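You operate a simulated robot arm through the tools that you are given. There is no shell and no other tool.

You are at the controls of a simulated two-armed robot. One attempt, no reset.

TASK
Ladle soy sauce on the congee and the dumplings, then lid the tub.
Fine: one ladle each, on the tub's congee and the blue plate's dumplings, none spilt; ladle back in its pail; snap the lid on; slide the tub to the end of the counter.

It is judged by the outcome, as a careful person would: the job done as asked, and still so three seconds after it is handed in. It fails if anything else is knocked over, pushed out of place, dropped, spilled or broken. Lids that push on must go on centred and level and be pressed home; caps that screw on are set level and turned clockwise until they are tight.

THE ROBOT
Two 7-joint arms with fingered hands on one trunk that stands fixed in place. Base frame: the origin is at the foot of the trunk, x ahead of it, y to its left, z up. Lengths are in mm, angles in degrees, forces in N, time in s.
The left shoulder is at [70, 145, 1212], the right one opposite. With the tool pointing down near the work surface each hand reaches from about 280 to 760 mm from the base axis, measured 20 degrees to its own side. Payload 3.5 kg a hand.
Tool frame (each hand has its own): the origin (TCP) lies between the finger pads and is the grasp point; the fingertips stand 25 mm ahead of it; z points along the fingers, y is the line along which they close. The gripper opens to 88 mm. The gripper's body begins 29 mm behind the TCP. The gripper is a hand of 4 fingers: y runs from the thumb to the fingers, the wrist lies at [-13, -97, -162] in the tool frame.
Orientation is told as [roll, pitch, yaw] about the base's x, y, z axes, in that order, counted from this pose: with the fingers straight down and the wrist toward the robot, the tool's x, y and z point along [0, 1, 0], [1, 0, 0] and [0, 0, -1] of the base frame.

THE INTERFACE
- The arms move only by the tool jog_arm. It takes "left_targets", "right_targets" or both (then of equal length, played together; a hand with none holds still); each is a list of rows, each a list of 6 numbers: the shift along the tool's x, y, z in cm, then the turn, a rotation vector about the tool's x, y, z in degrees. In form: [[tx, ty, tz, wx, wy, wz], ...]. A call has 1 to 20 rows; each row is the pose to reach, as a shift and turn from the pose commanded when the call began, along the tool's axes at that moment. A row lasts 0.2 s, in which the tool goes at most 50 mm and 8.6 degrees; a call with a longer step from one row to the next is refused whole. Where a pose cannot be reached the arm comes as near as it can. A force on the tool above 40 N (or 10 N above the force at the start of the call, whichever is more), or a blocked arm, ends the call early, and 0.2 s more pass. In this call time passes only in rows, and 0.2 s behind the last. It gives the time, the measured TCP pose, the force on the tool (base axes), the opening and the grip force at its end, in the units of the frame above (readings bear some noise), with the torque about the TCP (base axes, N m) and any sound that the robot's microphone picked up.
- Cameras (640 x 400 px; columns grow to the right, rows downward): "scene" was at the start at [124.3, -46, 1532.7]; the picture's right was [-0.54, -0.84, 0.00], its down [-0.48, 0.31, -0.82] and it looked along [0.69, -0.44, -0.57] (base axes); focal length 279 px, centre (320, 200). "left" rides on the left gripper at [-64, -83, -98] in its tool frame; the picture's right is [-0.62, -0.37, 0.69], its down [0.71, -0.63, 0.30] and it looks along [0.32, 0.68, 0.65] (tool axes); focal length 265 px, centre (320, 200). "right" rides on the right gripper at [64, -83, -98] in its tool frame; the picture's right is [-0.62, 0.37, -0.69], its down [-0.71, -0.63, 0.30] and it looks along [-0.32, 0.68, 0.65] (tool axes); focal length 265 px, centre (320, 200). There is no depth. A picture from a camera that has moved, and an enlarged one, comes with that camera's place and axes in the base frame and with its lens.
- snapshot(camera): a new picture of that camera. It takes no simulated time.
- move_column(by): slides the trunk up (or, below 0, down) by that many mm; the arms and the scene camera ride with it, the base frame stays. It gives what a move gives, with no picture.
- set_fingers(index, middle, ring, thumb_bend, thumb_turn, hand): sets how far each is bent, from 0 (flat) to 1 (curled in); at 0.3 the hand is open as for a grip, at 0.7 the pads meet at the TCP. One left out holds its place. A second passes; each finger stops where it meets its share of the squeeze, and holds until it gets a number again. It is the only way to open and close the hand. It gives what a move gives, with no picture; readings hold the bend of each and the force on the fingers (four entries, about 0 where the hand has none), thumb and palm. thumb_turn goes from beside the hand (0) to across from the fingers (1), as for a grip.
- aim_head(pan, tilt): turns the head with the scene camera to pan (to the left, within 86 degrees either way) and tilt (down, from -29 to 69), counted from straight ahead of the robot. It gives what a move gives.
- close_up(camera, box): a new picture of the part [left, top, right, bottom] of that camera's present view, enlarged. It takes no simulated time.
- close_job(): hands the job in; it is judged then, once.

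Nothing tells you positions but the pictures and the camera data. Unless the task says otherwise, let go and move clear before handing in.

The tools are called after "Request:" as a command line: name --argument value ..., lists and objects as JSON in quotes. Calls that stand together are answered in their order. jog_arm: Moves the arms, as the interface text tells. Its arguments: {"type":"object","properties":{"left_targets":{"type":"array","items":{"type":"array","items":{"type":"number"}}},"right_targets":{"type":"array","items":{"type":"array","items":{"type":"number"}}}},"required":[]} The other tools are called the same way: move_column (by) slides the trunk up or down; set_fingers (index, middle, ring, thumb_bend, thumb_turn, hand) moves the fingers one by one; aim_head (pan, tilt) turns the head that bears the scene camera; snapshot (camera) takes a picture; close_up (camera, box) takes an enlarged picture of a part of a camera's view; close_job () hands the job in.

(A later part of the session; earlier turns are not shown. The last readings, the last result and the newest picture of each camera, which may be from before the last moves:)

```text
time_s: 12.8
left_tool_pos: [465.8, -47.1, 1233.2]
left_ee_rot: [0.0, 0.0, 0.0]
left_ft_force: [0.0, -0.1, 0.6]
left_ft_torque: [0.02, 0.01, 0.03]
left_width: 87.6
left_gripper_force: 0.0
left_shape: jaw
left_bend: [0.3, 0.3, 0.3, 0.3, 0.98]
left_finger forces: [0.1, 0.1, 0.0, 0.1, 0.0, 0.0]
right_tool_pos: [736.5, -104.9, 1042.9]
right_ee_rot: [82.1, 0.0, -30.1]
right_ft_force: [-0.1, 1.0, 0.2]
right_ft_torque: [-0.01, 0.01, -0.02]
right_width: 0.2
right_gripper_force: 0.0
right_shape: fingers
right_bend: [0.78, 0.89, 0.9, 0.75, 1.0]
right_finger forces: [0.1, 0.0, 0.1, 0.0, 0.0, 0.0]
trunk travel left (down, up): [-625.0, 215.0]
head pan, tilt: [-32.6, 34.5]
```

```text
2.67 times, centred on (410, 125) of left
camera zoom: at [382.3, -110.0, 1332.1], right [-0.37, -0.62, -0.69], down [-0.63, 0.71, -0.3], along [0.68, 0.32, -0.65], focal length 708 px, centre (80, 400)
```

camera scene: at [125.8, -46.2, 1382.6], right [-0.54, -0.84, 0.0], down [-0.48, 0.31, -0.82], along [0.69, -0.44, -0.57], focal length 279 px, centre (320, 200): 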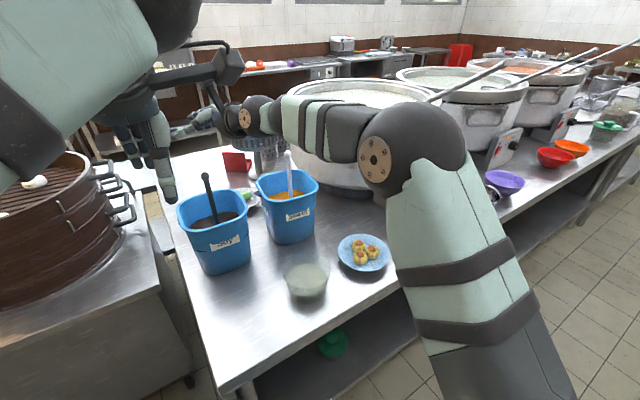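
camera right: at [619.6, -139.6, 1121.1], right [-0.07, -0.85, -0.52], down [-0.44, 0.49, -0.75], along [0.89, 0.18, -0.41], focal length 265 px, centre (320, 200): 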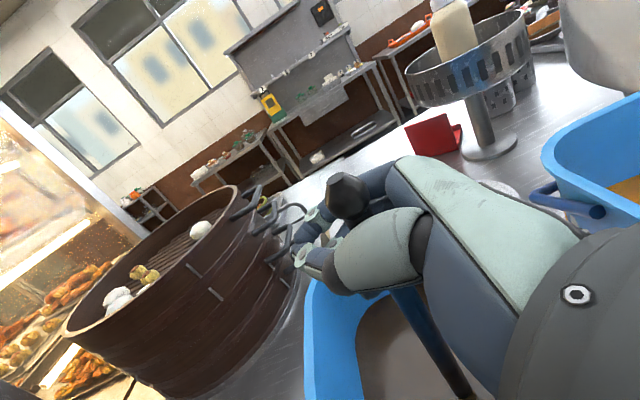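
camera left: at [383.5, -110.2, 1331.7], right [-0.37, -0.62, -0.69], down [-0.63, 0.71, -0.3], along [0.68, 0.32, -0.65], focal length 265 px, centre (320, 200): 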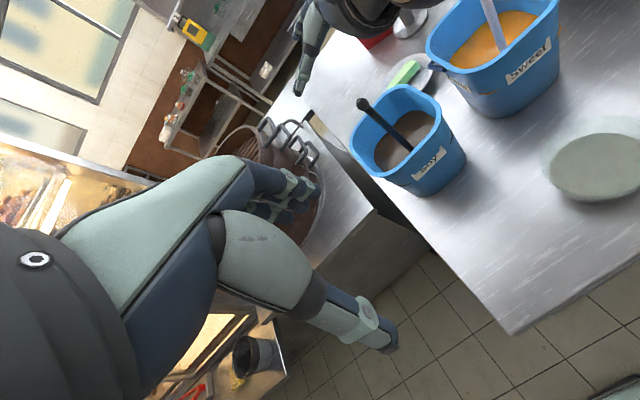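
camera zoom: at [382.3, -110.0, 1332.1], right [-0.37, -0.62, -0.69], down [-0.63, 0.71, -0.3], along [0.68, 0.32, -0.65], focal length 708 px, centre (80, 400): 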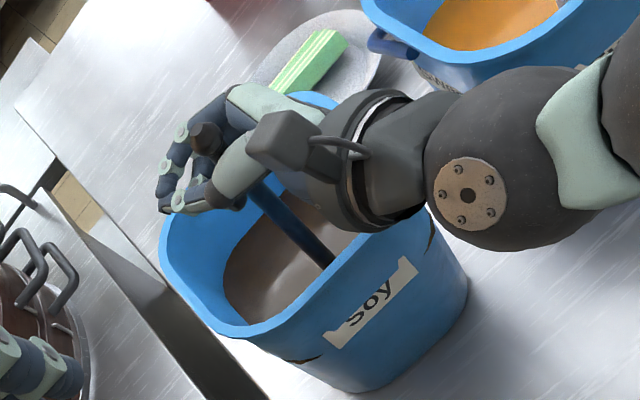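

The index tip meets the thumb tip and leaves the handle loose inside the ring. I'll open the thumb and curl the three fingers fully so they press the handle to the palm.

Request:
set_fingers --hand "right" --thumb_bend 0.4

Request:
set_fingers --hand "right" --index 1.0 --middle 1.0 --ring 1.0

Request:
snapshot --camera "right"

Request:
close_up --camera "left" --box '[340, 50, 480, 200]'

Request:
close_up --camera "scene" --box '[170, 140, 270, 280]'

```text
time_s: 13.8
left_tool_pos: [467.0, -47.8, 1234.2]
left_ee_rot: [0.0, 0.0, 0.0]
left_ft_force: [0.0, -0.1, -0.7]
left_ft_torque: [0.02, 0.01, 0.02]
left_width: 87.4
left_gripper_force: 0.1
left_shape: jaw
left_bend: [0.3, 0.3, 0.3, 0.3, 0.98]
left_finger forces: [0.0, 0.1, 0.0, 0.0, 0.0, 0.1]
right_tool_pos: [735.4, -105.8, 1044.2]
right_ee_rot: [82.0, 0.0, -30.0]
right_ft_force: [-0.9, -0.7, 0.8]
right_ft_torque: [0.03, 0.0, 0.01]
right_width: 29.8
right_gripper_force: 0.0
right_shape: fingers
right_bend: [0.9, 0.9, 0.9, 0.4, 0.99]
right_finger forces: [0.0, 0.0, 0.0, 0.1, 0.0, 0.1]
trunk travel left (down, up): [-625.0, 215.0]
head pan, tilt: [-32.6, 34.5]
```

```text
time_s: 14.8
left_tool_pos: [465.7, -48.4, 1233.8]
left_ee_rot: [0.0, 0.0, 0.0]
left_ft_force: [-0.6, 0.3, -0.3]
left_ft_torque: [-0.02, 0.0, 0.01]
left_width: 87.5
left_gripper_force: 0.0
left_shape: jaw
left_bend: [0.3, 0.3, 0.3, 0.3, 0.98]
left_finger forces: [0.0, 0.0, 0.1, 0.0, 0.0, 0.0]
right_tool_pos: [736.9, -105.7, 1042.7]
right_ee_rot: [82.0, 0.0, -30.1]
right_ft_force: [0.2, 0.4, 0.9]
right_ft_torque: [0.01, 0.01, 0.01]
right_width: 48.1
right_gripper_force: 1.1
right_shape: fingers
right_bend: [1.0, 1.0, 1.0, 0.4, 0.99]
right_finger forces: [0.0, 0.0, 1.4, 0.1, 0.0, 1.0]
trunk travel left (down, up): [-625.0, 215.0]
head pan, tilt: [-32.6, 34.5]
```

```text
taken
camera right: at [619.6, -139.6, 1121.1], right [-0.07, -0.85, -0.52], down [-0.44, 0.49, -0.75], along [0.89, 0.18, -0.41], focal length 265 px, centre (320, 200)
```

right: 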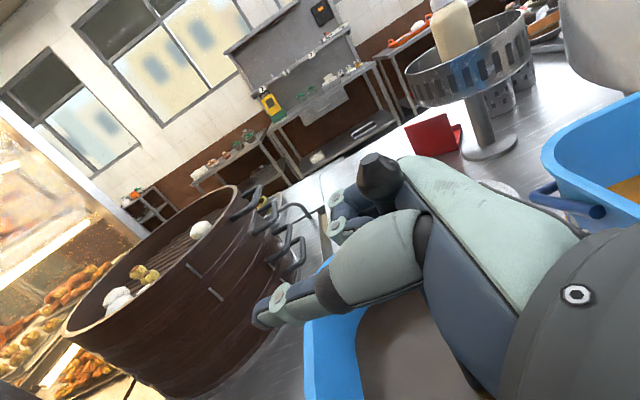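

```text
2.67 times, centred on (410, 125) of left
camera zoom: at [382.2, -110.0, 1332.1], right [-0.37, -0.62, -0.69], down [-0.63, 0.71, -0.3], along [0.68, 0.32, -0.65], focal length 708 px, centre (80, 400)
```

zoom: 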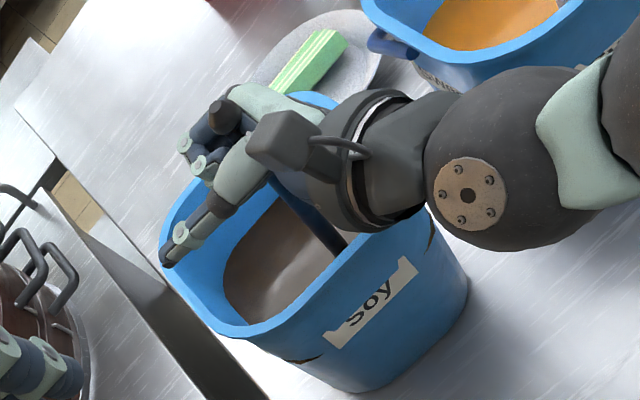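

```text
2.86 times, centred on (220, 210) of scene
camera zoom: at [124.4, -45.9, 1382.7], right [-0.54, -0.84, 0.0], down [-0.48, 0.31, -0.82], along [0.69, -0.44, -0.57], focal length 798 px, centre (606, 171)
```

zoom: 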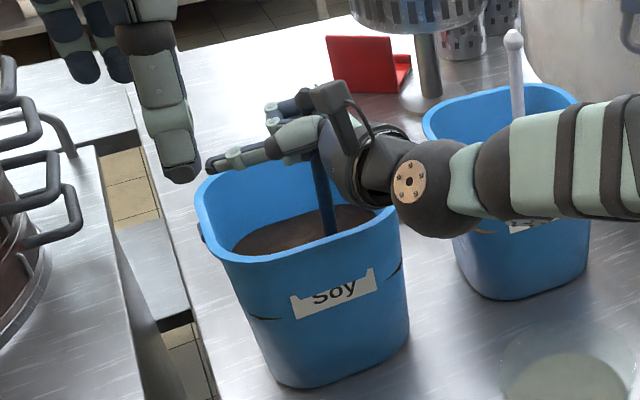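

The full curl gives only a light squeeze (about 1 N). I'll close the thumb over it and check whether that clamps the handle.

Request:
set_fingers --hand "right" --thumb_bend 1.0

Request:
close_up --camera "right" --box '[220, 120, 460, 360]'

Request:
close_up --camera "left" --box '[360, 60, 440, 130]'

```text
time_s: 15.8
left_tool_pos: [466.5, -48.0, 1234.6]
left_ee_rot: [0.0, 0.0, 0.1]
left_ft_force: [0.4, 0.2, -0.7]
left_ft_torque: [0.03, 0.01, -0.03]
left_width: 87.4
left_gripper_force: 0.0
left_shape: jaw
left_bend: [0.3, 0.3, 0.3, 0.3, 0.98]
left_finger forces: [0.1, 0.1, 0.0, 0.0, 0.0, 0.0]
right_tool_pos: [736.7, -105.9, 1042.9]
right_ee_rot: [82.0, 0.0, -30.1]
right_ft_force: [0.1, 0.1, -1.1]
right_ft_torque: [0.03, -0.01, 0.0]
right_width: 25.3
right_gripper_force: 1.1
right_shape: fingers
right_bend: [1.0, 1.0, 1.0, 0.92, 1.0]
right_finger forces: [0.0, 0.1, 1.3, 0.0, 0.1, 0.9]
trunk travel left (down, up): [-625.0, 215.0]
head pan, tilt: [-32.6, 34.5]
```

```text
1.67 times, centred on (340, 240) of right
camera zoom: at [619.6, -139.6, 1121.1], right [-0.07, -0.85, -0.52], down [-0.44, 0.49, -0.75], along [0.89, 0.18, -0.41], focal length 442 px, centre (287, 133)
```

zoom: 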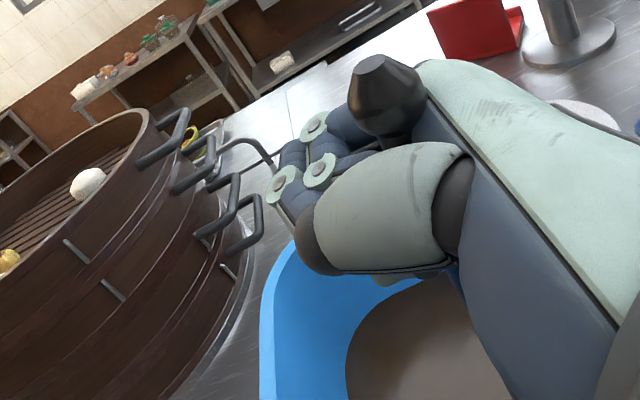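

```text
5.71 times, centred on (400, 95) of left
camera zoom: at [382.2, -110.0, 1332.1], right [-0.37, -0.62, -0.69], down [-0.63, 0.71, -0.3], along [0.68, 0.32, -0.65], focal length 1517 px, centre (-137, 800)
```

zoom: 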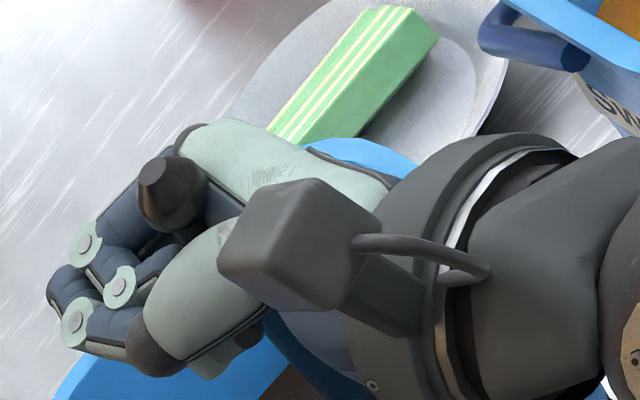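

The fist only holds the handle loosely, which is not good enough for controlled pouring. A pencil-style grip from above, with the handle running along the fingers and index and ring beside it, should be firmer. First I'll straighten the handle, then release it.

Request:
jog_arm --right_targets '[[0.2, -0.28, 0.67, 0, 0, 0], [0.4, -0.56, 1.33, 0, 0, 0], [0.58, -0.84, 2.0, 0, 0, 0]]'

Request:
close_up --camera "right" --box '[220, 120, 460, 360]'

Request:
close_up --camera "left" --box '[340, 50, 480, 200]'

Request:
close_up --camera "scene" --box '[170, 140, 270, 280]'

```text
time_s: 16.6
left_tool_pos: [465.1, -47.8, 1233.3]
left_ee_rot: [0.0, -0.1, 0.0]
left_ft_force: [0.1, -0.3, -0.1]
left_ft_torque: [0.01, -0.01, -0.01]
left_width: 87.6
left_gripper_force: 0.0
left_shape: jaw
left_bend: [0.3, 0.3, 0.3, 0.3, 0.98]
left_finger forces: [0.1, 0.1, 0.0, 0.0, 0.0, 0.1]
right_tool_pos: [739.0, -83.2, 1044.9]
right_ee_rot: [81.9, -0.1, -30.1]
right_ft_force: [0.1, -0.1, -0.6]
right_ft_torque: [-0.03, -0.01, 0.02]
right_width: 25.1
right_gripper_force: 0.3
right_shape: fingers
right_bend: [1.0, 1.0, 1.0, 0.92, 1.0]
right_finger forces: [0.0, 0.1, 0.0, 0.0, 0.1, 0.2]
trunk travel left (down, up): [-625.0, 215.0]
head pan, tilt: [-32.6, 34.5]
```

```text
1.67 times, centred on (340, 240) of right
camera zoom: at [622.4, -117.0, 1124.2], right [-0.07, -0.85, -0.52], down [-0.44, 0.49, -0.75], along [0.89, 0.18, -0.41], focal length 442 px, centre (287, 133)
```

zoom: 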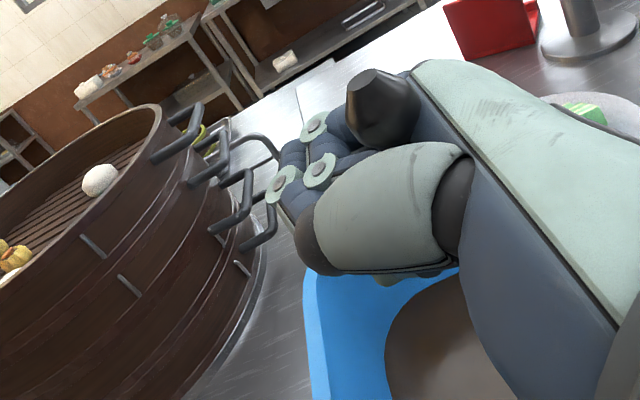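

```text
2.67 times, centred on (410, 125) of left
camera zoom: at [382.4, -109.8, 1332.1], right [-0.37, -0.62, -0.69], down [-0.63, 0.71, -0.3], along [0.68, 0.32, -0.65], focal length 708 px, centre (80, 400)
```

zoom: 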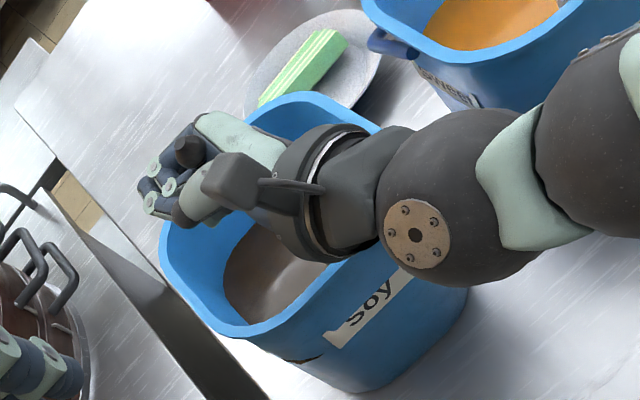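

```text
2.86 times, centred on (220, 210) of scene
camera zoom: at [124.6, -45.7, 1382.7], right [-0.54, -0.84, 0.0], down [-0.48, 0.31, -0.82], along [0.69, -0.44, -0.57], focal length 798 px, centre (606, 171)
```

zoom: 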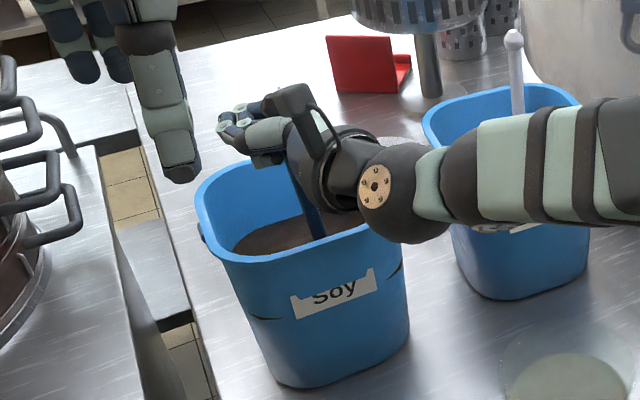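

The handle is upright again. I'll open the thumb and fingers and rise straight up clear of the knob.

Request:
set_fingers --hand "right" --thumb_bend 0.3

Request:
set_fingers --hand "right" --index 0.3 --middle 0.3 --ring 0.3

Request:
close_up --camera "right" --box '[220, 120, 460, 360]'

Request:
close_up --camera "scene" --box '[170, 140, 270, 280]'

```text
time_s: 17.6
left_tool_pos: [465.0, -47.1, 1234.4]
left_ee_rot: [0.1, 0.0, 0.0]
left_ft_force: [1.3, -0.3, -0.5]
left_ft_torque: [-0.01, 0.02, 0.0]
left_width: 87.8
left_gripper_force: 0.1
left_shape: jaw
left_bend: [0.3, 0.3, 0.3, 0.3, 0.98]
left_finger forces: [0.0, 0.0, 0.0, 0.1, 0.0, 0.1]
right_tool_pos: [739.5, -83.5, 1046.1]
right_ee_rot: [81.9, 0.0, -29.9]
right_ft_force: [-0.1, -0.3, -0.6]
right_ft_torque: [-0.02, -0.02, 0.02]
right_width: 52.9
right_gripper_force: 0.3
right_shape: fingers
right_bend: [1.0, 1.0, 1.0, 0.3, 0.98]
right_finger forces: [0.0, 0.1, 0.0, 0.1, 0.0, 0.2]
trunk travel left (down, up): [-625.0, 215.0]
head pan, tilt: [-32.6, 34.5]
```

```text
time_s: 18.6
left_tool_pos: [466.2, -47.2, 1232.6]
left_ee_rot: [0.0, 0.0, 0.0]
left_ft_force: [-0.6, -0.4, -0.4]
left_ft_torque: [0.01, -0.02, 0.03]
left_width: 87.8
left_gripper_force: 0.1
left_shape: jaw
left_bend: [0.3, 0.3, 0.3, 0.3, 0.98]
left_finger forces: [0.0, 0.0, 0.0, 0.0, 0.1, 0.1]
right_tool_pos: [738.4, -83.4, 1046.8]
right_ee_rot: [81.9, -0.1, -30.1]
right_ft_force: [-0.5, -0.4, -0.6]
right_ft_torque: [0.01, -0.04, 0.0]
right_width: 84.4
right_gripper_force: 0.0
right_shape: fingers
right_bend: [0.3, 0.3, 0.3, 0.3, 0.98]
right_finger forces: [0.0, 0.0, 0.2, 0.0, 0.1, 0.0]
trunk travel left (down, up): [-625.0, 215.0]
head pan, tilt: [-32.6, 34.5]
```

```text
1.67 times, centred on (340, 240) of right
camera zoom: at [622.3, -117.1, 1124.1], right [-0.07, -0.85, -0.52], down [-0.44, 0.49, -0.75], along [0.89, 0.18, -0.41], focal length 442 px, centre (287, 133)
```

zoom: 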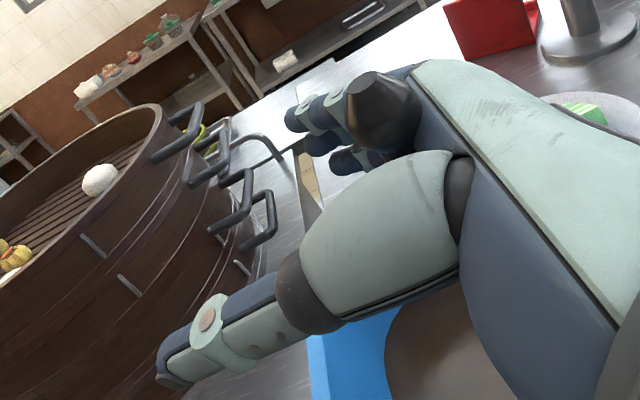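

```text
2.86 times, centred on (220, 210) of scene
camera zoom: at [124.4, -45.9, 1382.7], right [-0.54, -0.84, 0.0], down [-0.48, 0.31, -0.82], along [0.69, -0.44, -0.57], focal length 798 px, centre (606, 171)
```

zoom: 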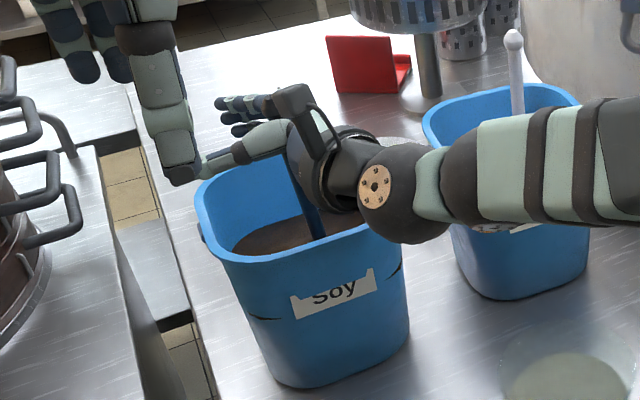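

The handle is released. I'll back the palm off it slightly and rise above the knob.

Request:
jog_arm --right_targets '[[-0.21, 0, -1.49, 0, 0, 0], [2.4, 0, -1.86, 0, 0, 0], [5.0, 0, -2.23, 0, 0, 0], [8.0, 0, -2.64, 0, 0, 0], [11.5, 0, -3.13, 0, 0, 0], [15.6, 0, -3.71, 0, 0, 0]]'

Request:
close_up --camera "scene" --box '[150, 80, 300, 280]'

Request:
close_up --camera "left" --box '[300, 20, 480, 200]'

Request:
snapshot --camera "right"

```text
time_s: 19.9
left_tool_pos: [464.2, -46.7, 1234.2]
left_ee_rot: [0.0, 0.0, 0.0]
left_ft_force: [-0.1, -0.5, 0.7]
left_ft_torque: [-0.05, 0.02, 0.03]
left_width: 87.5
left_gripper_force: 0.2
left_shape: jaw
left_bend: [0.3, 0.3, 0.3, 0.3, 0.98]
left_finger forces: [0.0, 0.0, 0.0, 0.0, 0.0, 0.1]
right_tool_pos: [730.3, -94.7, 1205.7]
right_ee_rot: [81.9, -0.1, -30.0]
right_ft_force: [-0.2, 0.0, -0.4]
right_ft_torque: [-0.03, -0.01, 0.0]
right_width: 84.7
right_gripper_force: 0.1
right_shape: fingers
right_bend: [0.3, 0.3, 0.3, 0.3, 0.98]
right_finger forces: [0.0, 0.1, 0.1, 0.0, 0.0, 0.1]
trunk travel left (down, up): [-625.0, 215.0]
head pan, tilt: [-32.6, 34.5]
```

```text
2.00 times, centred on (225, 180) of scene
camera zoom: at [123.4, -45.5, 1382.8], right [-0.54, -0.84, 0.0], down [-0.48, 0.3, -0.82], along [0.69, -0.44, -0.57], focal length 559 px, centre (510, 240)
```

zoom: 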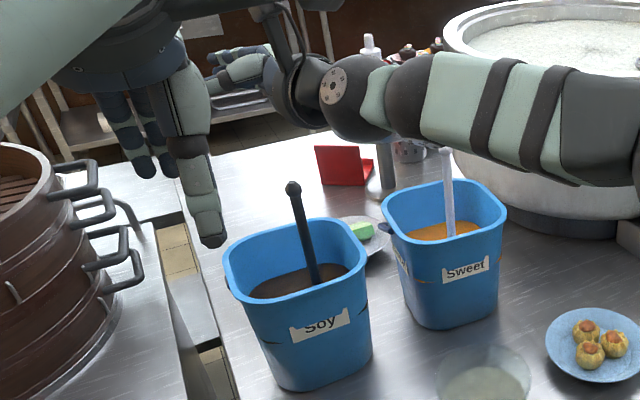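

```text
2.22 times, centred on (390, 110) of left
camera zoom: at [381.2, -109.5, 1332.5], right [-0.37, -0.62, -0.69], down [-0.63, 0.71, -0.3], along [0.68, 0.32, -0.65], focal length 590 px, centre (164, 400)
```

zoom: 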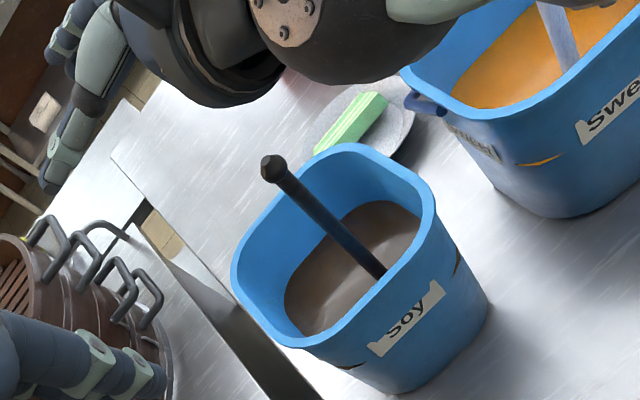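

```text
taken
camera right: at [613.6, -129.1, 1284.3], right [-0.07, -0.85, -0.52], down [-0.44, 0.49, -0.75], along [0.89, 0.18, -0.41], focal length 265 px, centre (320, 200)
```

right: 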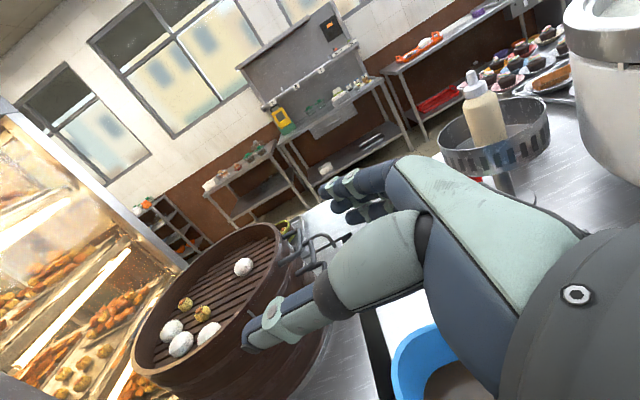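

The ladle is standing upright on its own, now at about (714, -136). I'll back off and turn the hand fingers-down for the pencil grip.

Request:
jog_arm --right_targets '[[-0.72, -0.835, -0.824, 1.95, -7.27, -2.25], [-1.44, -1.67, -1.647, 3.89, -14.55, -4.49], [-2.16, -2.506, -2.471, 5.84, -21.82, -6.74], [-2.88, -3.342, -3.295, 7.78, -29.09, -8.98], [-3.6, -4.177, -4.118, 9.73, -36.36, -11.23], [-4.33, -5.013, -4.942, 11.67, -43.64, -13.47], [-5.05, -5.848, -5.765, 13.62, -50.91, -15.72], [-5.77, -6.684, -6.589, 15.56, -58.18, -17.96], [-6.49, -7.519, -7.413, 17.51, -65.45, -20.21], [-7.21, -8.355, -8.236, 19.45, -72.73, -22.45], [-7.93, -9.19, -9.06, 21.4, -80.0, -24.7]]'

Request:
snapshot --camera "right"

Request:
snapshot --camera "scene"

Request:
close_up --camera "left" --box '[300, 20, 500, 220]'

```text
time_s: 22.4
left_tool_pos: [464.6, -45.4, 1233.3]
left_ee_rot: [0.1, 0.3, 0.2]
left_ft_force: [-7.8, 9.7, -5.9]
left_ft_torque: [-0.08, 0.08, 0.28]
left_width: 86.4
left_gripper_force: 0.0
left_shape: jaw
left_bend: [0.35, 0.3, 0.3, 0.3, 0.98]
left_finger forces: [0.0, 0.0, 0.0, 0.0, 0.1, 0.1]
right_tool_pos: [600.9, -138.2, 1140.5]
right_ee_rot: [-0.1, -0.1, -0.3]
right_ft_force: [7.2, -9.7, 4.9]
right_ft_torque: [1.56, 1.42, 0.41]
right_width: 84.1
right_gripper_force: 0.1
right_shape: fingers
right_bend: [0.3, 0.3, 0.3, 0.3, 0.98]
right_finger forces: [0.1, 0.1, 0.0, 0.1, 0.1, 0.0]
trunk travel left (down, up): [-625.0, 215.0]
head pan, tilt: [-32.6, 34.5]
```

```text
taken
camera right: at [517.2, -72.4, 1239.2], right [0.36, -0.62, 0.7], down [-0.63, -0.71, -0.31], along [0.68, -0.33, -0.65], focal length 265 px, centre (320, 200)
```

right: 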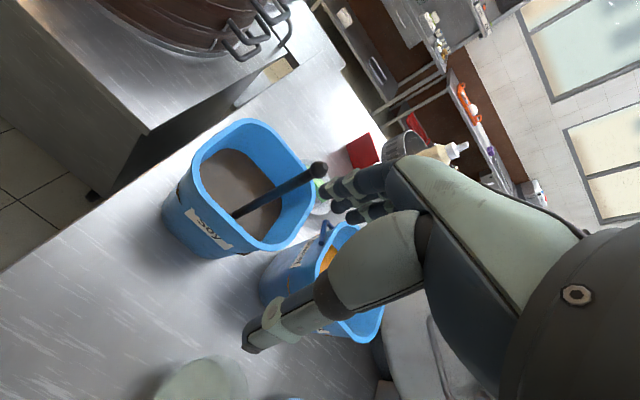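

```text
taken
camera scene: at [124.0, -44.9, 1382.8], right [-0.54, -0.84, 0.0], down [-0.48, 0.3, -0.82], along [0.69, -0.45, -0.57], focal length 279 px, centre (320, 200)
```

scene: 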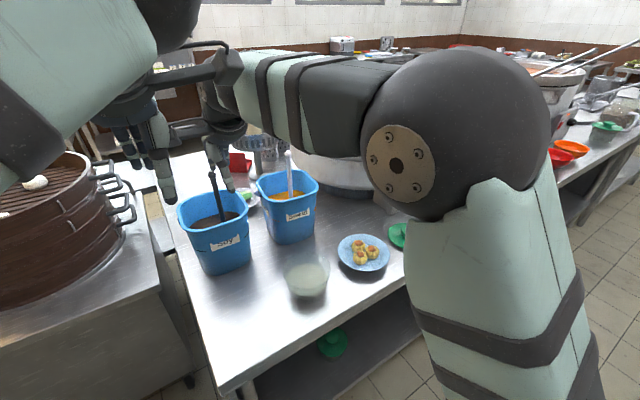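

```text
2.00 times, centred on (400, 120) of left
camera zoom: at [382.2, -108.4, 1331.9], right [-0.37, -0.62, -0.69], down [-0.63, 0.71, -0.3], along [0.68, 0.33, -0.66], focal length 531 px, centre (160, 360)
```

zoom: 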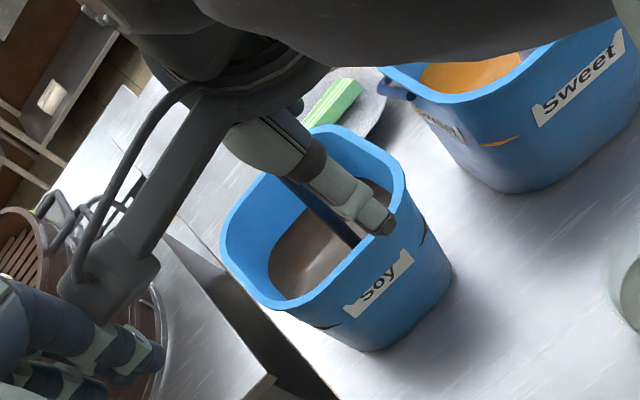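

The right hand's camera mount is touching the left hand's fingers. I'll move the left arm out of the way to the left at once.

Request:
jog_arm --left_targets '[[2, -1.5, 0, 0, 0, 0], [5, -3, 0, 0, 0, 0], [9, -5, 0, 0, 0, 0], [13, -6, 0, 0, 0, 0], [17, -6, 0, 0, 0, 0], [21, -6, 0, 0, 0, 0]]'

Request:
snapshot --camera "scene"

Request:
snapshot --camera "left"

Request:
close_up --camera "right" --box '[140, 100, 400, 360]'

```text
time_s: 23.8
left_tool_pos: [409.9, 163.7, 1230.4]
left_ee_rot: [-0.1, 0.0, 0.0]
left_ft_force: [0.3, 0.5, 0.5]
left_ft_torque: [0.0, -0.01, -0.02]
left_width: 87.6
left_gripper_force: 0.1
left_shape: jaw
left_bend: [0.3, 0.3, 0.3, 0.3, 0.98]
left_finger forces: [0.0, 0.0, 0.1, 0.0, 0.1, 0.0]
left hand out of reach, approached as far as the arm can: row 6
right_tool_pos: [600.3, -135.2, 1139.7]
right_ee_rot: [0.0, -0.1, 0.0]
right_ft_force: [0.5, 0.4, 0.1]
right_ft_torque: [0.01, 0.01, 0.03]
right_width: 84.4
right_gripper_force: 0.0
right_shape: fingers
right_bend: [0.3, 0.3, 0.3, 0.3, 0.98]
right_finger forces: [0.0, 0.0, 0.0, 0.0, 0.0, 0.0]
trunk travel left (down, up): [-625.0, 215.0]
head pan, tilt: [-32.6, 34.5]
```

```text
taken
camera scene: at [124.8, -43.5, 1382.8], right [-0.54, -0.84, 0.0], down [-0.48, 0.3, -0.82], along [0.69, -0.45, -0.57], focal length 279 px, centre (320, 200)
```

scene: 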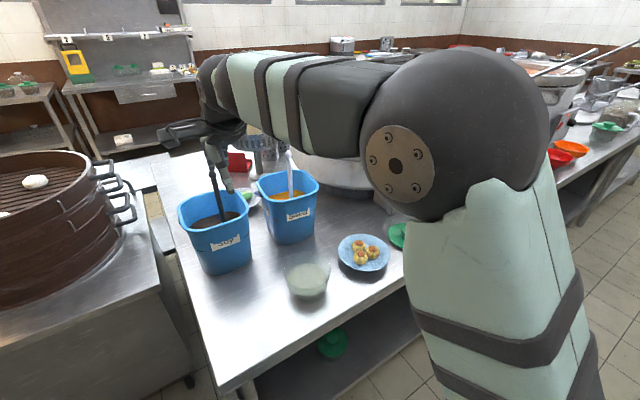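

```text
taken
camera left: at [327.3, 100.4, 1327.7], right [-0.37, -0.62, -0.69], down [-0.63, 0.71, -0.31], along [0.68, 0.32, -0.65], focal length 265 px, centre (320, 200)
```

left: 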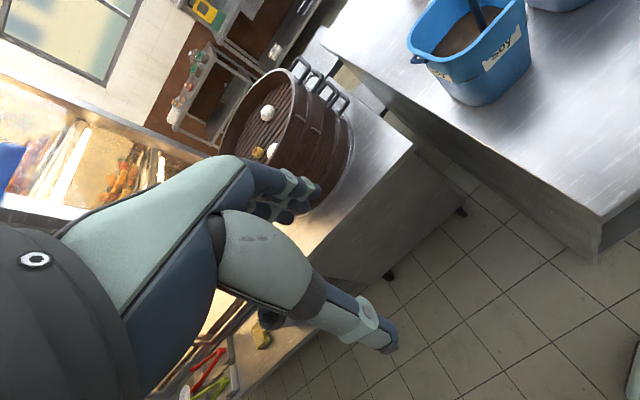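

```text
1.54 times, centred on (270, 230) of right
camera zoom: at [517.4, -69.6, 1238.1], right [0.37, -0.62, 0.69], down [-0.63, -0.72, -0.3], along [0.68, -0.33, -0.65], focal length 408 px, centre (397, 154)
```

zoom: 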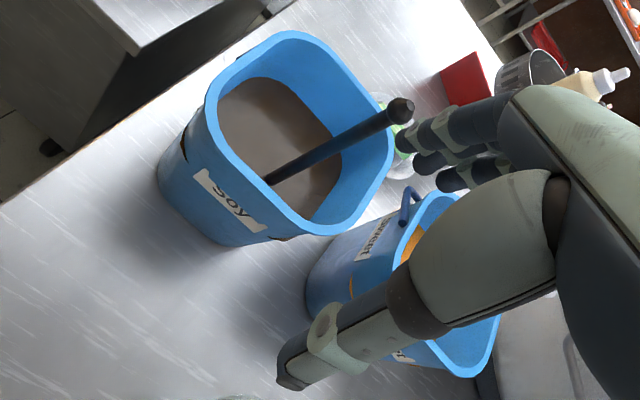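

Forces are back to zero. I'll get a precise fix on the handle before approaching.

Request:
close_up --camera "scene" --box '[170, 130, 280, 280]'

Request:
close_up --camera "left" --box '[400, 0, 560, 110]'

Request:
close_up --camera "right" --box '[160, 110, 340, 270]'

```text
2.67 times, centred on (225, 205) of scene
camera zoom: at [124.8, -43.5, 1382.8], right [-0.54, -0.84, 0.0], down [-0.48, 0.3, -0.82], along [0.69, -0.45, -0.57], focal length 745 px, centre (573, 187)
```

zoom: 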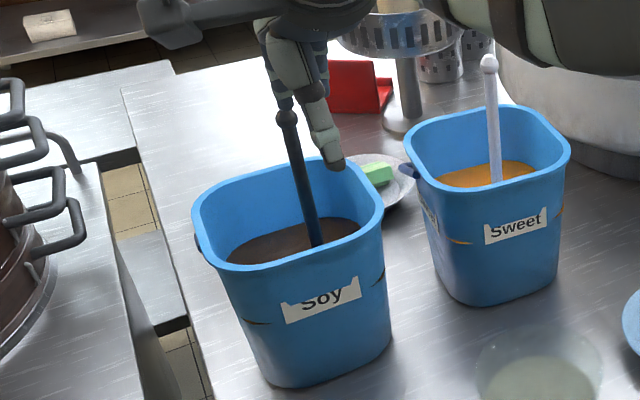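

```text
3.64 times, centred on (480, 55) of left
camera zoom: at [327.3, 100.4, 1327.7], right [-0.37, -0.62, -0.69], down [-0.63, 0.71, -0.31], along [0.68, 0.32, -0.65], focal length 965 px, centre (-262, 727)
```

zoom: 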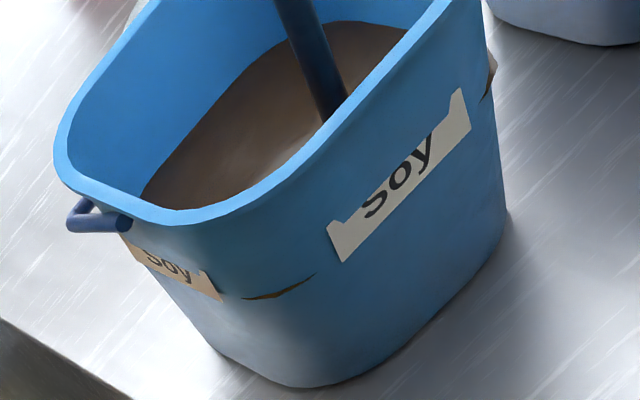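

```text
2.50 times, centred on (250, 190) of right
camera zoom: at [517.4, -69.6, 1238.1], right [0.37, -0.62, 0.69], down [-0.63, -0.72, -0.3], along [0.68, -0.33, -0.65], focal length 664 px, centre (495, 225)
```

zoom: 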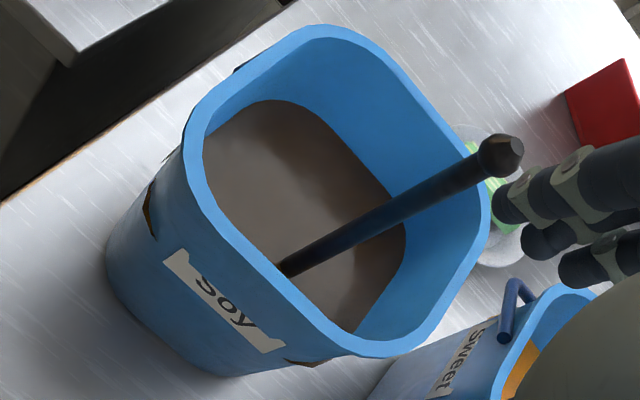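

The handle knob is at about (722.5, -138.5, 1072) and the handle is nearly vertical. I'll raise the trunk a bit for reach, then go over the knob with the open fingers pointing down.

Request:
move_column --by 60

Request:
jog_arm --right_targets '[[0.0, 2.4, 0.9, 0, 0, 0], [-0.1, 4.8, 1.8, 0, 0, 0], [-0.1, 7.2, 2.7, 0, 0, 0], [-0.2, 9.6, 3.6, 0, 0, 0], [-0.3, 12.1, 4.5, 0, 0, 0]]'

Request:
snapshot --camera "right"

Request:
close_up --camera "scene" --box '[170, 150, 290, 310]'

```text
time_s: 24.8
left_tool_pos: [410.4, 160.0, 1290.7]
left_ee_rot: [-0.2, 0.0, -0.1]
left_ft_force: [0.5, 0.7, 0.1]
left_ft_torque: [0.05, 0.01, -0.04]
left_width: 87.7
left_gripper_force: 0.1
left_shape: jaw
left_bend: [0.3, 0.3, 0.3, 0.3, 0.98]
left_finger forces: [0.0, 0.1, 0.1, 0.1, 0.0, 0.0]
right_tool_pos: [600.5, -137.9, 1198.5]
right_ee_rot: [0.0, -0.2, 0.0]
right_ft_force: [0.6, -0.2, -0.4]
right_ft_torque: [0.01, -0.01, 0.01]
right_width: 84.7
right_gripper_force: 0.1
right_shape: fingers
right_bend: [0.3, 0.3, 0.3, 0.3, 0.98]
right_finger forces: [0.1, 0.1, 0.1, 0.0, 0.0, 0.0]
trunk travel left (down, up): [-685.0, 155.0]
head pan, tilt: [-32.6, 34.5]
```

```text
time_s: 25.9
left_tool_pos: [413.9, 158.8, 1289.5]
left_ee_rot: [-0.1, 0.1, -0.1]
left_ft_force: [0.2, 0.3, 0.6]
left_ft_torque: [-0.01, -0.03, -0.02]
left_width: 87.7
left_gripper_force: 0.1
left_shape: jaw
left_bend: [0.3, 0.3, 0.3, 0.3, 0.98]
left_finger forces: [0.0, 0.0, 0.0, 0.0, 0.0, 0.1]
right_tool_pos: [722.7, -140.7, 1149.8]
right_ee_rot: [-0.1, 0.0, -0.1]
right_ft_force: [0.1, -0.3, -0.3]
right_ft_torque: [0.0, -0.01, -0.01]
right_width: 84.4
right_gripper_force: 0.1
right_shape: fingers
right_bend: [0.3, 0.3, 0.3, 0.3, 0.98]
right_finger forces: [0.1, 0.1, 0.0, 0.1, 0.0, 0.0]
trunk travel left (down, up): [-685.0, 155.0]
head pan, tilt: [-32.6, 34.5]
```

```text
taken
camera right: at [639.8, -76.5, 1249.3], right [0.37, -0.62, 0.69], down [-0.63, -0.72, -0.3], along [0.68, -0.32, -0.66], focal length 265 px, centre (320, 200)
```

right: 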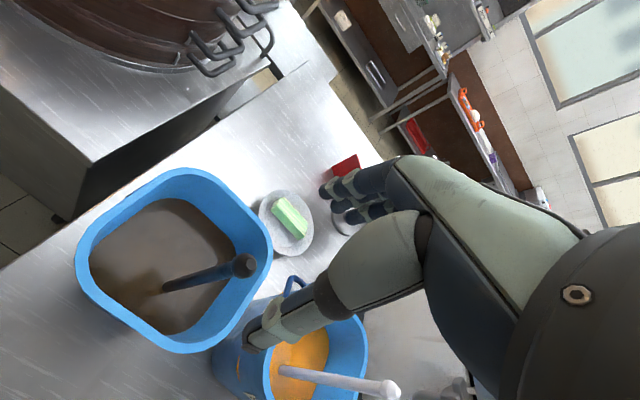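

```text
2.50 times, centred on (230, 230) of scene
camera zoom: at [127.6, -46.4, 1442.4], right [-0.54, -0.84, 0.0], down [-0.48, 0.31, -0.82], along [0.69, -0.44, -0.57], focal length 698 px, centre (545, 125)
```

zoom: 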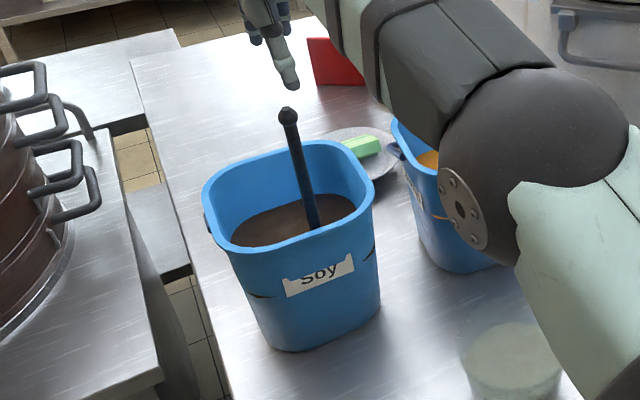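

The handle is directly below at (719, -136.5), and the sauce surface is at about z 890. I'll correct the small offset and descend around the knob.

Request:
jog_arm --right_targets '[[0.4, -0.38, 1.5, 0, 0, 0], [0.4, -0.38, 3.5, 0, 0, 0], [0.4, -0.38, 5.5, 0, 0, 0], [0.4, -0.38, 7.5, 0, 0, 0], [0.4, -0.38, 9.0, 0, 0, 0], [0.4, -0.38, 10.0, 0, 0, 0]]'

Request:
snapshot --camera "right"

Request:
close_up --camera "scene" --box '[180, 150, 280, 250]'

```text
time_s: 27.4
left_tool_pos: [409.9, 159.5, 1290.7]
left_ee_rot: [-0.1, -0.1, 0.0]
left_ft_force: [0.0, 0.0, -0.1]
left_ft_torque: [-0.01, 0.06, -0.02]
left_width: 87.7
left_gripper_force: 0.0
left_shape: jaw
left_bend: [0.3, 0.3, 0.3, 0.3, 0.98]
left_finger forces: [0.0, 0.0, 0.0, 0.1, 0.0, 0.1]
right_tool_pos: [718.9, -137.0, 1053.8]
right_ee_rot: [0.0, -0.1, 0.0]
right_ft_force: [-0.1, 0.5, 0.4]
right_ft_torque: [0.0, -0.02, -0.05]
right_width: 84.5
right_gripper_force: 0.1
right_shape: fingers
right_bend: [0.3, 0.3, 0.3, 0.3, 0.98]
right_finger forces: [0.1, 0.1, 0.0, 0.0, 0.1, 0.1]
trunk travel left (down, up): [-685.0, 155.0]
head pan, tilt: [-32.6, 34.5]
```

```text
taken
camera right: at [634.9, -72.0, 1152.8], right [0.37, -0.62, 0.69], down [-0.63, -0.71, -0.31], along [0.69, -0.32, -0.65], focal length 265 px, centre (320, 200)
```

right: 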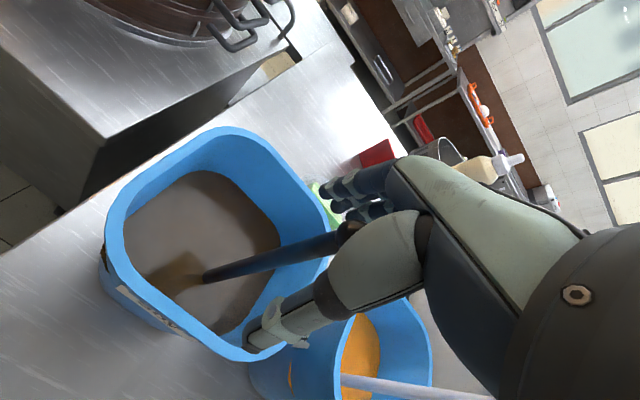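

```text
4.00 times, centred on (230, 200) of scene
camera zoom: at [124.3, -45.8, 1442.8], right [-0.54, -0.84, 0.0], down [-0.48, 0.31, -0.82], along [0.69, -0.44, -0.57], focal length 1118 px, centre (680, 200)
```

zoom: 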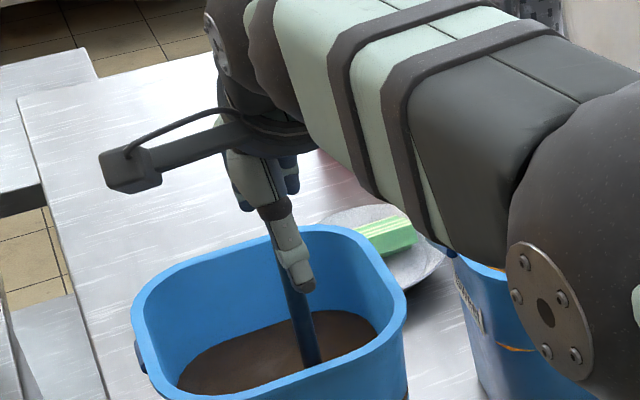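

The handle sits between thumb and fingers. I'll go down another 6 mm so the knob sits near the palm, then close gradually.

Request:
jog_arm --right_targets '[[0.0, 0.0, 0.3, 0, 0, 0], [0.0, 0.0, 0.6, 0, 0, 0]]'

Request:
set_fingers --hand "right" --index 0.55 --middle 0.55 --ring 0.55 --thumb_bend 0.55

Request:
snapshot --camera "right"

Request:
close_up --camera "scene" --box '[200, 170, 260, 250]'

```text
time_s: 27.9
left_tool_pos: [410.5, 160.2, 1289.6]
left_ee_rot: [-0.1, 0.0, -0.2]
left_ft_force: [-0.3, 0.4, 0.4]
left_ft_torque: [0.0, 0.02, 0.02]
left_width: 87.6
left_gripper_force: 0.1
left_shape: jaw
left_bend: [0.3, 0.3, 0.3, 0.3, 0.98]
left_finger forces: [0.1, 0.0, 0.0, 0.1, 0.1, 0.0]
right_tool_pos: [716.8, -136.8, 1046.6]
right_ee_rot: [-0.1, -0.1, 0.0]
right_ft_force: [0.1, 0.9, 0.5]
right_ft_torque: [0.0, 0.01, -0.03]
right_width: 84.3
right_gripper_force: 0.0
right_shape: fingers
right_bend: [0.3, 0.3, 0.3, 0.3, 0.98]
right_finger forces: [0.0, 0.2, 0.1, 0.1, 0.0, 0.0]
trunk travel left (down, up): [-685.0, 155.0]
head pan, tilt: [-32.6, 34.5]
```

```text
time_s: 28.9
left_tool_pos: [409.4, 159.5, 1290.4]
left_ee_rot: [-0.1, -0.1, -0.2]
left_ft_force: [-0.7, 0.0, 0.0]
left_ft_torque: [-0.01, -0.03, -0.01]
left_width: 87.7
left_gripper_force: 0.0
left_shape: jaw
left_bend: [0.3, 0.3, 0.3, 0.3, 0.98]
left_finger forces: [0.1, 0.0, 0.1, 0.0, 0.1, 0.1]
right_tool_pos: [719.2, -135.8, 1048.1]
right_ee_rot: [0.0, 0.0, -0.1]
right_ft_force: [-0.6, 0.1, 0.9]
right_ft_torque: [0.0, 0.01, -0.03]
right_width: 30.7
right_gripper_force: 0.0
right_shape: fingers
right_bend: [0.55, 0.55, 0.55, 0.55, 1.0]
right_finger forces: [0.1, 0.0, 0.0, 0.0, 0.0, 0.2]
trunk travel left (down, up): [-685.0, 155.0]
head pan, tilt: [-32.6, 34.5]
```

```text
taken
camera right: at [634.6, -71.4, 1146.8], right [0.37, -0.62, 0.69], down [-0.63, -0.71, -0.3], along [0.68, -0.32, -0.65], focal length 265 px, centre (320, 200)
```

right: 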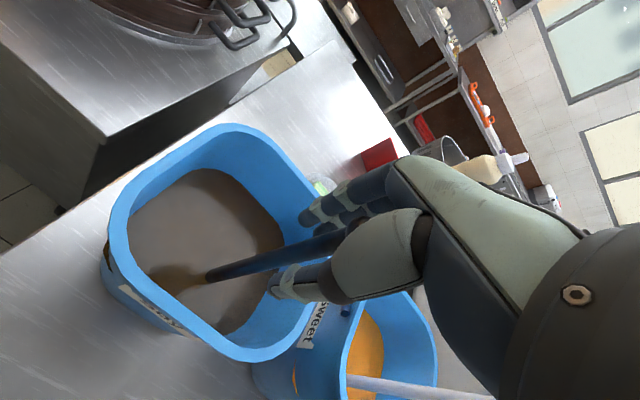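

```text
5.00 times, centred on (230, 210) of scene
camera zoom: at [124.4, -45.8, 1442.7], right [-0.54, -0.84, 0.0], down [-0.48, 0.31, -0.82], along [0.69, -0.44, -0.57], focal length 1397 px, centre (770, 150)
```

zoom: 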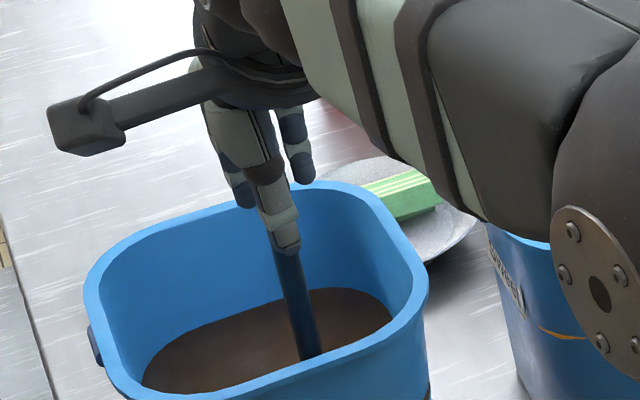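

The thumb is squarely lined up with the handle. I'll close the thumb and middle finger first, then the index and ring to flank it.

Request:
set_fingers --hand "right" --middle 0.75 --thumb_bend 0.75

Request:
set_fingers --hand "right" --index 0.75 --ring 0.75

Request:
close_up --camera "right" --box '[180, 150, 440, 350]'

Request:
close_up --camera "scene" --box '[200, 170, 260, 250]'

```text
time_s: 29.9
left_tool_pos: [410.0, 160.0, 1288.8]
left_ee_rot: [-0.1, 0.0, -0.1]
left_ft_force: [1.1, 0.6, -0.1]
left_ft_torque: [0.02, 0.0, 0.03]
left_width: 87.5
left_gripper_force: 0.0
left_shape: jaw
left_bend: [0.3, 0.3, 0.3, 0.3, 0.98]
left_finger forces: [0.0, 0.0, 0.0, 0.1, 0.1, 0.0]
right_tool_pos: [718.6, -137.9, 1047.5]
right_ee_rot: [-0.1, -0.1, 0.0]
right_ft_force: [0.3, 0.7, 0.2]
right_ft_torque: [0.04, 0.01, 0.0]
right_width: 9.4
right_gripper_force: 0.6
right_shape: fingers
right_bend: [0.55, 0.75, 0.55, 0.74, 1.0]
right_finger forces: [0.5, 0.2, 0.0, 0.0, 1.2, 0.1]
trunk travel left (down, up): [-685.0, 155.0]
head pan, tilt: [-32.6, 34.5]
```

```text
time_s: 30.9
left_tool_pos: [410.1, 160.0, 1291.0]
left_ee_rot: [-0.1, -0.1, 0.0]
left_ft_force: [0.4, 0.2, 0.2]
left_ft_torque: [0.01, 0.01, 0.01]
left_width: 87.8
left_gripper_force: 0.1
left_shape: jaw
left_bend: [0.3, 0.3, 0.3, 0.3, 0.98]
left_finger forces: [0.1, 0.0, 0.0, 0.0, 0.1, 0.1]
right_tool_pos: [718.7, -137.5, 1047.9]
right_ee_rot: [0.0, -0.1, 0.0]
right_ft_force: [-0.5, -0.2, -0.4]
right_ft_torque: [0.01, 0.03, -0.03]
right_width: 5.0
right_gripper_force: 11.2
right_shape: fingers
right_bend: [0.72, 0.75, 0.75, 0.71, 1.0]
right_finger forces: [9.2, 2.7, 0.0, 0.1, 9.6, 0.0]
trunk travel left (down, up): [-685.0, 155.0]
head pan, tilt: [-32.6, 34.5]
```

```text
2.00 times, centred on (310, 250) of right
camera zoom: at [634.7, -71.4, 1146.7], right [0.37, -0.62, 0.69], down [-0.63, -0.71, -0.3], along [0.68, -0.32, -0.65], focal length 531 px, centre (340, 100)
```

zoom: 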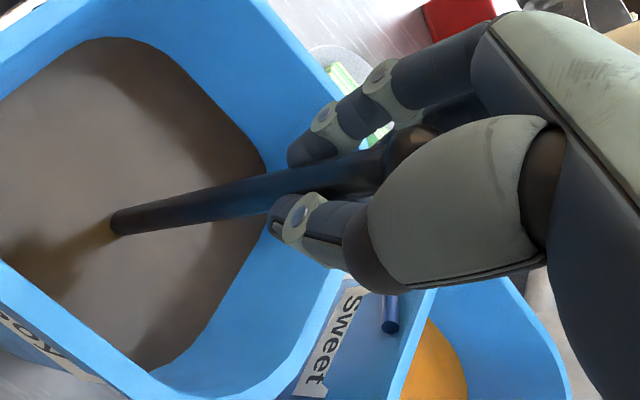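

```text
5.00 times, centred on (230, 210) of scene
camera zoom: at [124.7, -45.9, 1442.7], right [-0.54, -0.84, 0.0], down [-0.48, 0.31, -0.82], along [0.69, -0.44, -0.57], focal length 1397 px, centre (770, 150)
```

zoom: 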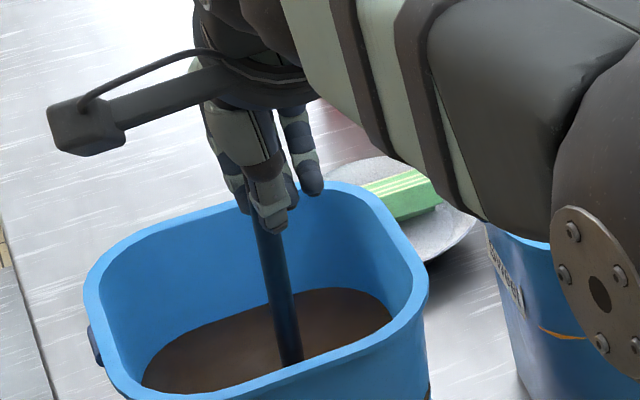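

The grip is now firm: thumb 9.6 N against index 9.2 N and middle 2.7 N, a three-point hold on the handle. I'll tighten a little so the middle finger shares more of the load.

Request:
set_fingers --hand "right" --index 0.8 --middle 0.85 --ring 0.8 --thumb_bend 0.82

Request:
close_up --camera "right" --box '[180, 150, 440, 350]'

Request:
close_up --camera "scene" --box '[200, 170, 260, 250]'

```text
time_s: 31.9
left_tool_pos: [409.6, 159.8, 1289.9]
left_ee_rot: [-0.2, -0.1, -0.1]
left_ft_force: [0.0, 0.7, -0.2]
left_ft_torque: [0.0, 0.03, 0.03]
left_width: 87.5
left_gripper_force: 0.1
left_shape: jaw
left_bend: [0.3, 0.3, 0.3, 0.3, 0.98]
left_finger forces: [0.0, 0.0, 0.0, 0.0, 0.0, 0.1]
right_tool_pos: [718.5, -136.8, 1047.5]
right_ee_rot: [0.0, -0.1, 0.0]
right_ft_force: [0.1, -0.2, 0.2]
right_ft_torque: [-0.01, 0.06, 0.01]
right_width: 4.5
right_gripper_force: 12.6
right_shape: fingers
right_bend: [0.72, 0.84, 0.8, 0.72, 1.0]
right_finger forces: [12.1, 1.0, 0.0, 0.0, 12.1, 0.0]
trunk travel left (down, up): [-685.0, 155.0]
head pan, tilt: [-32.6, 34.5]
```

```text
2.00 times, centred on (310, 250) of right
camera zoom: at [634.7, -71.4, 1146.7], right [0.37, -0.62, 0.69], down [-0.63, -0.71, -0.3], along [0.68, -0.32, -0.65], focal length 531 px, centre (340, 100)
```

zoom: 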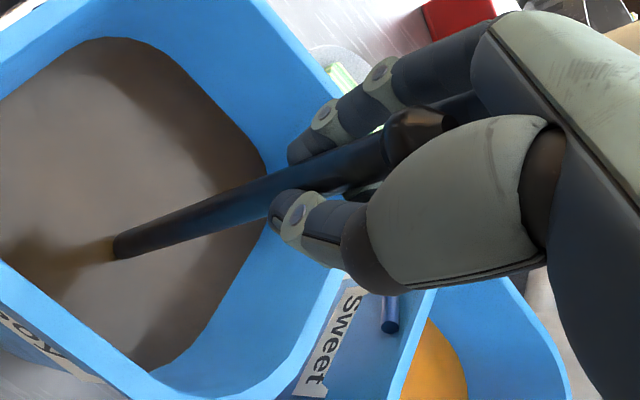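

```text
5.00 times, centred on (230, 210) of scene
camera zoom: at [124.7, -45.9, 1442.7], right [-0.54, -0.84, 0.0], down [-0.48, 0.31, -0.82], along [0.69, -0.44, -0.57], focal length 1397 px, centre (770, 150)
```

zoom: 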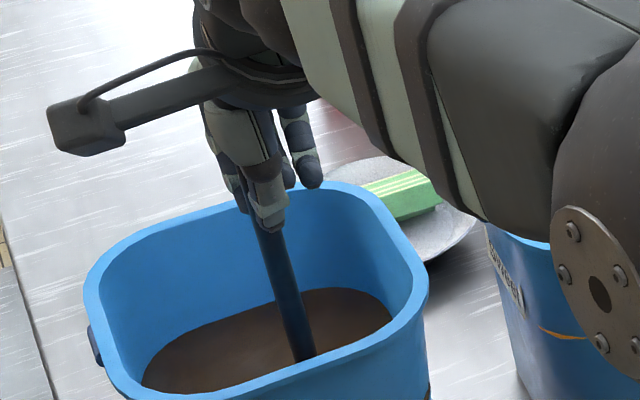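

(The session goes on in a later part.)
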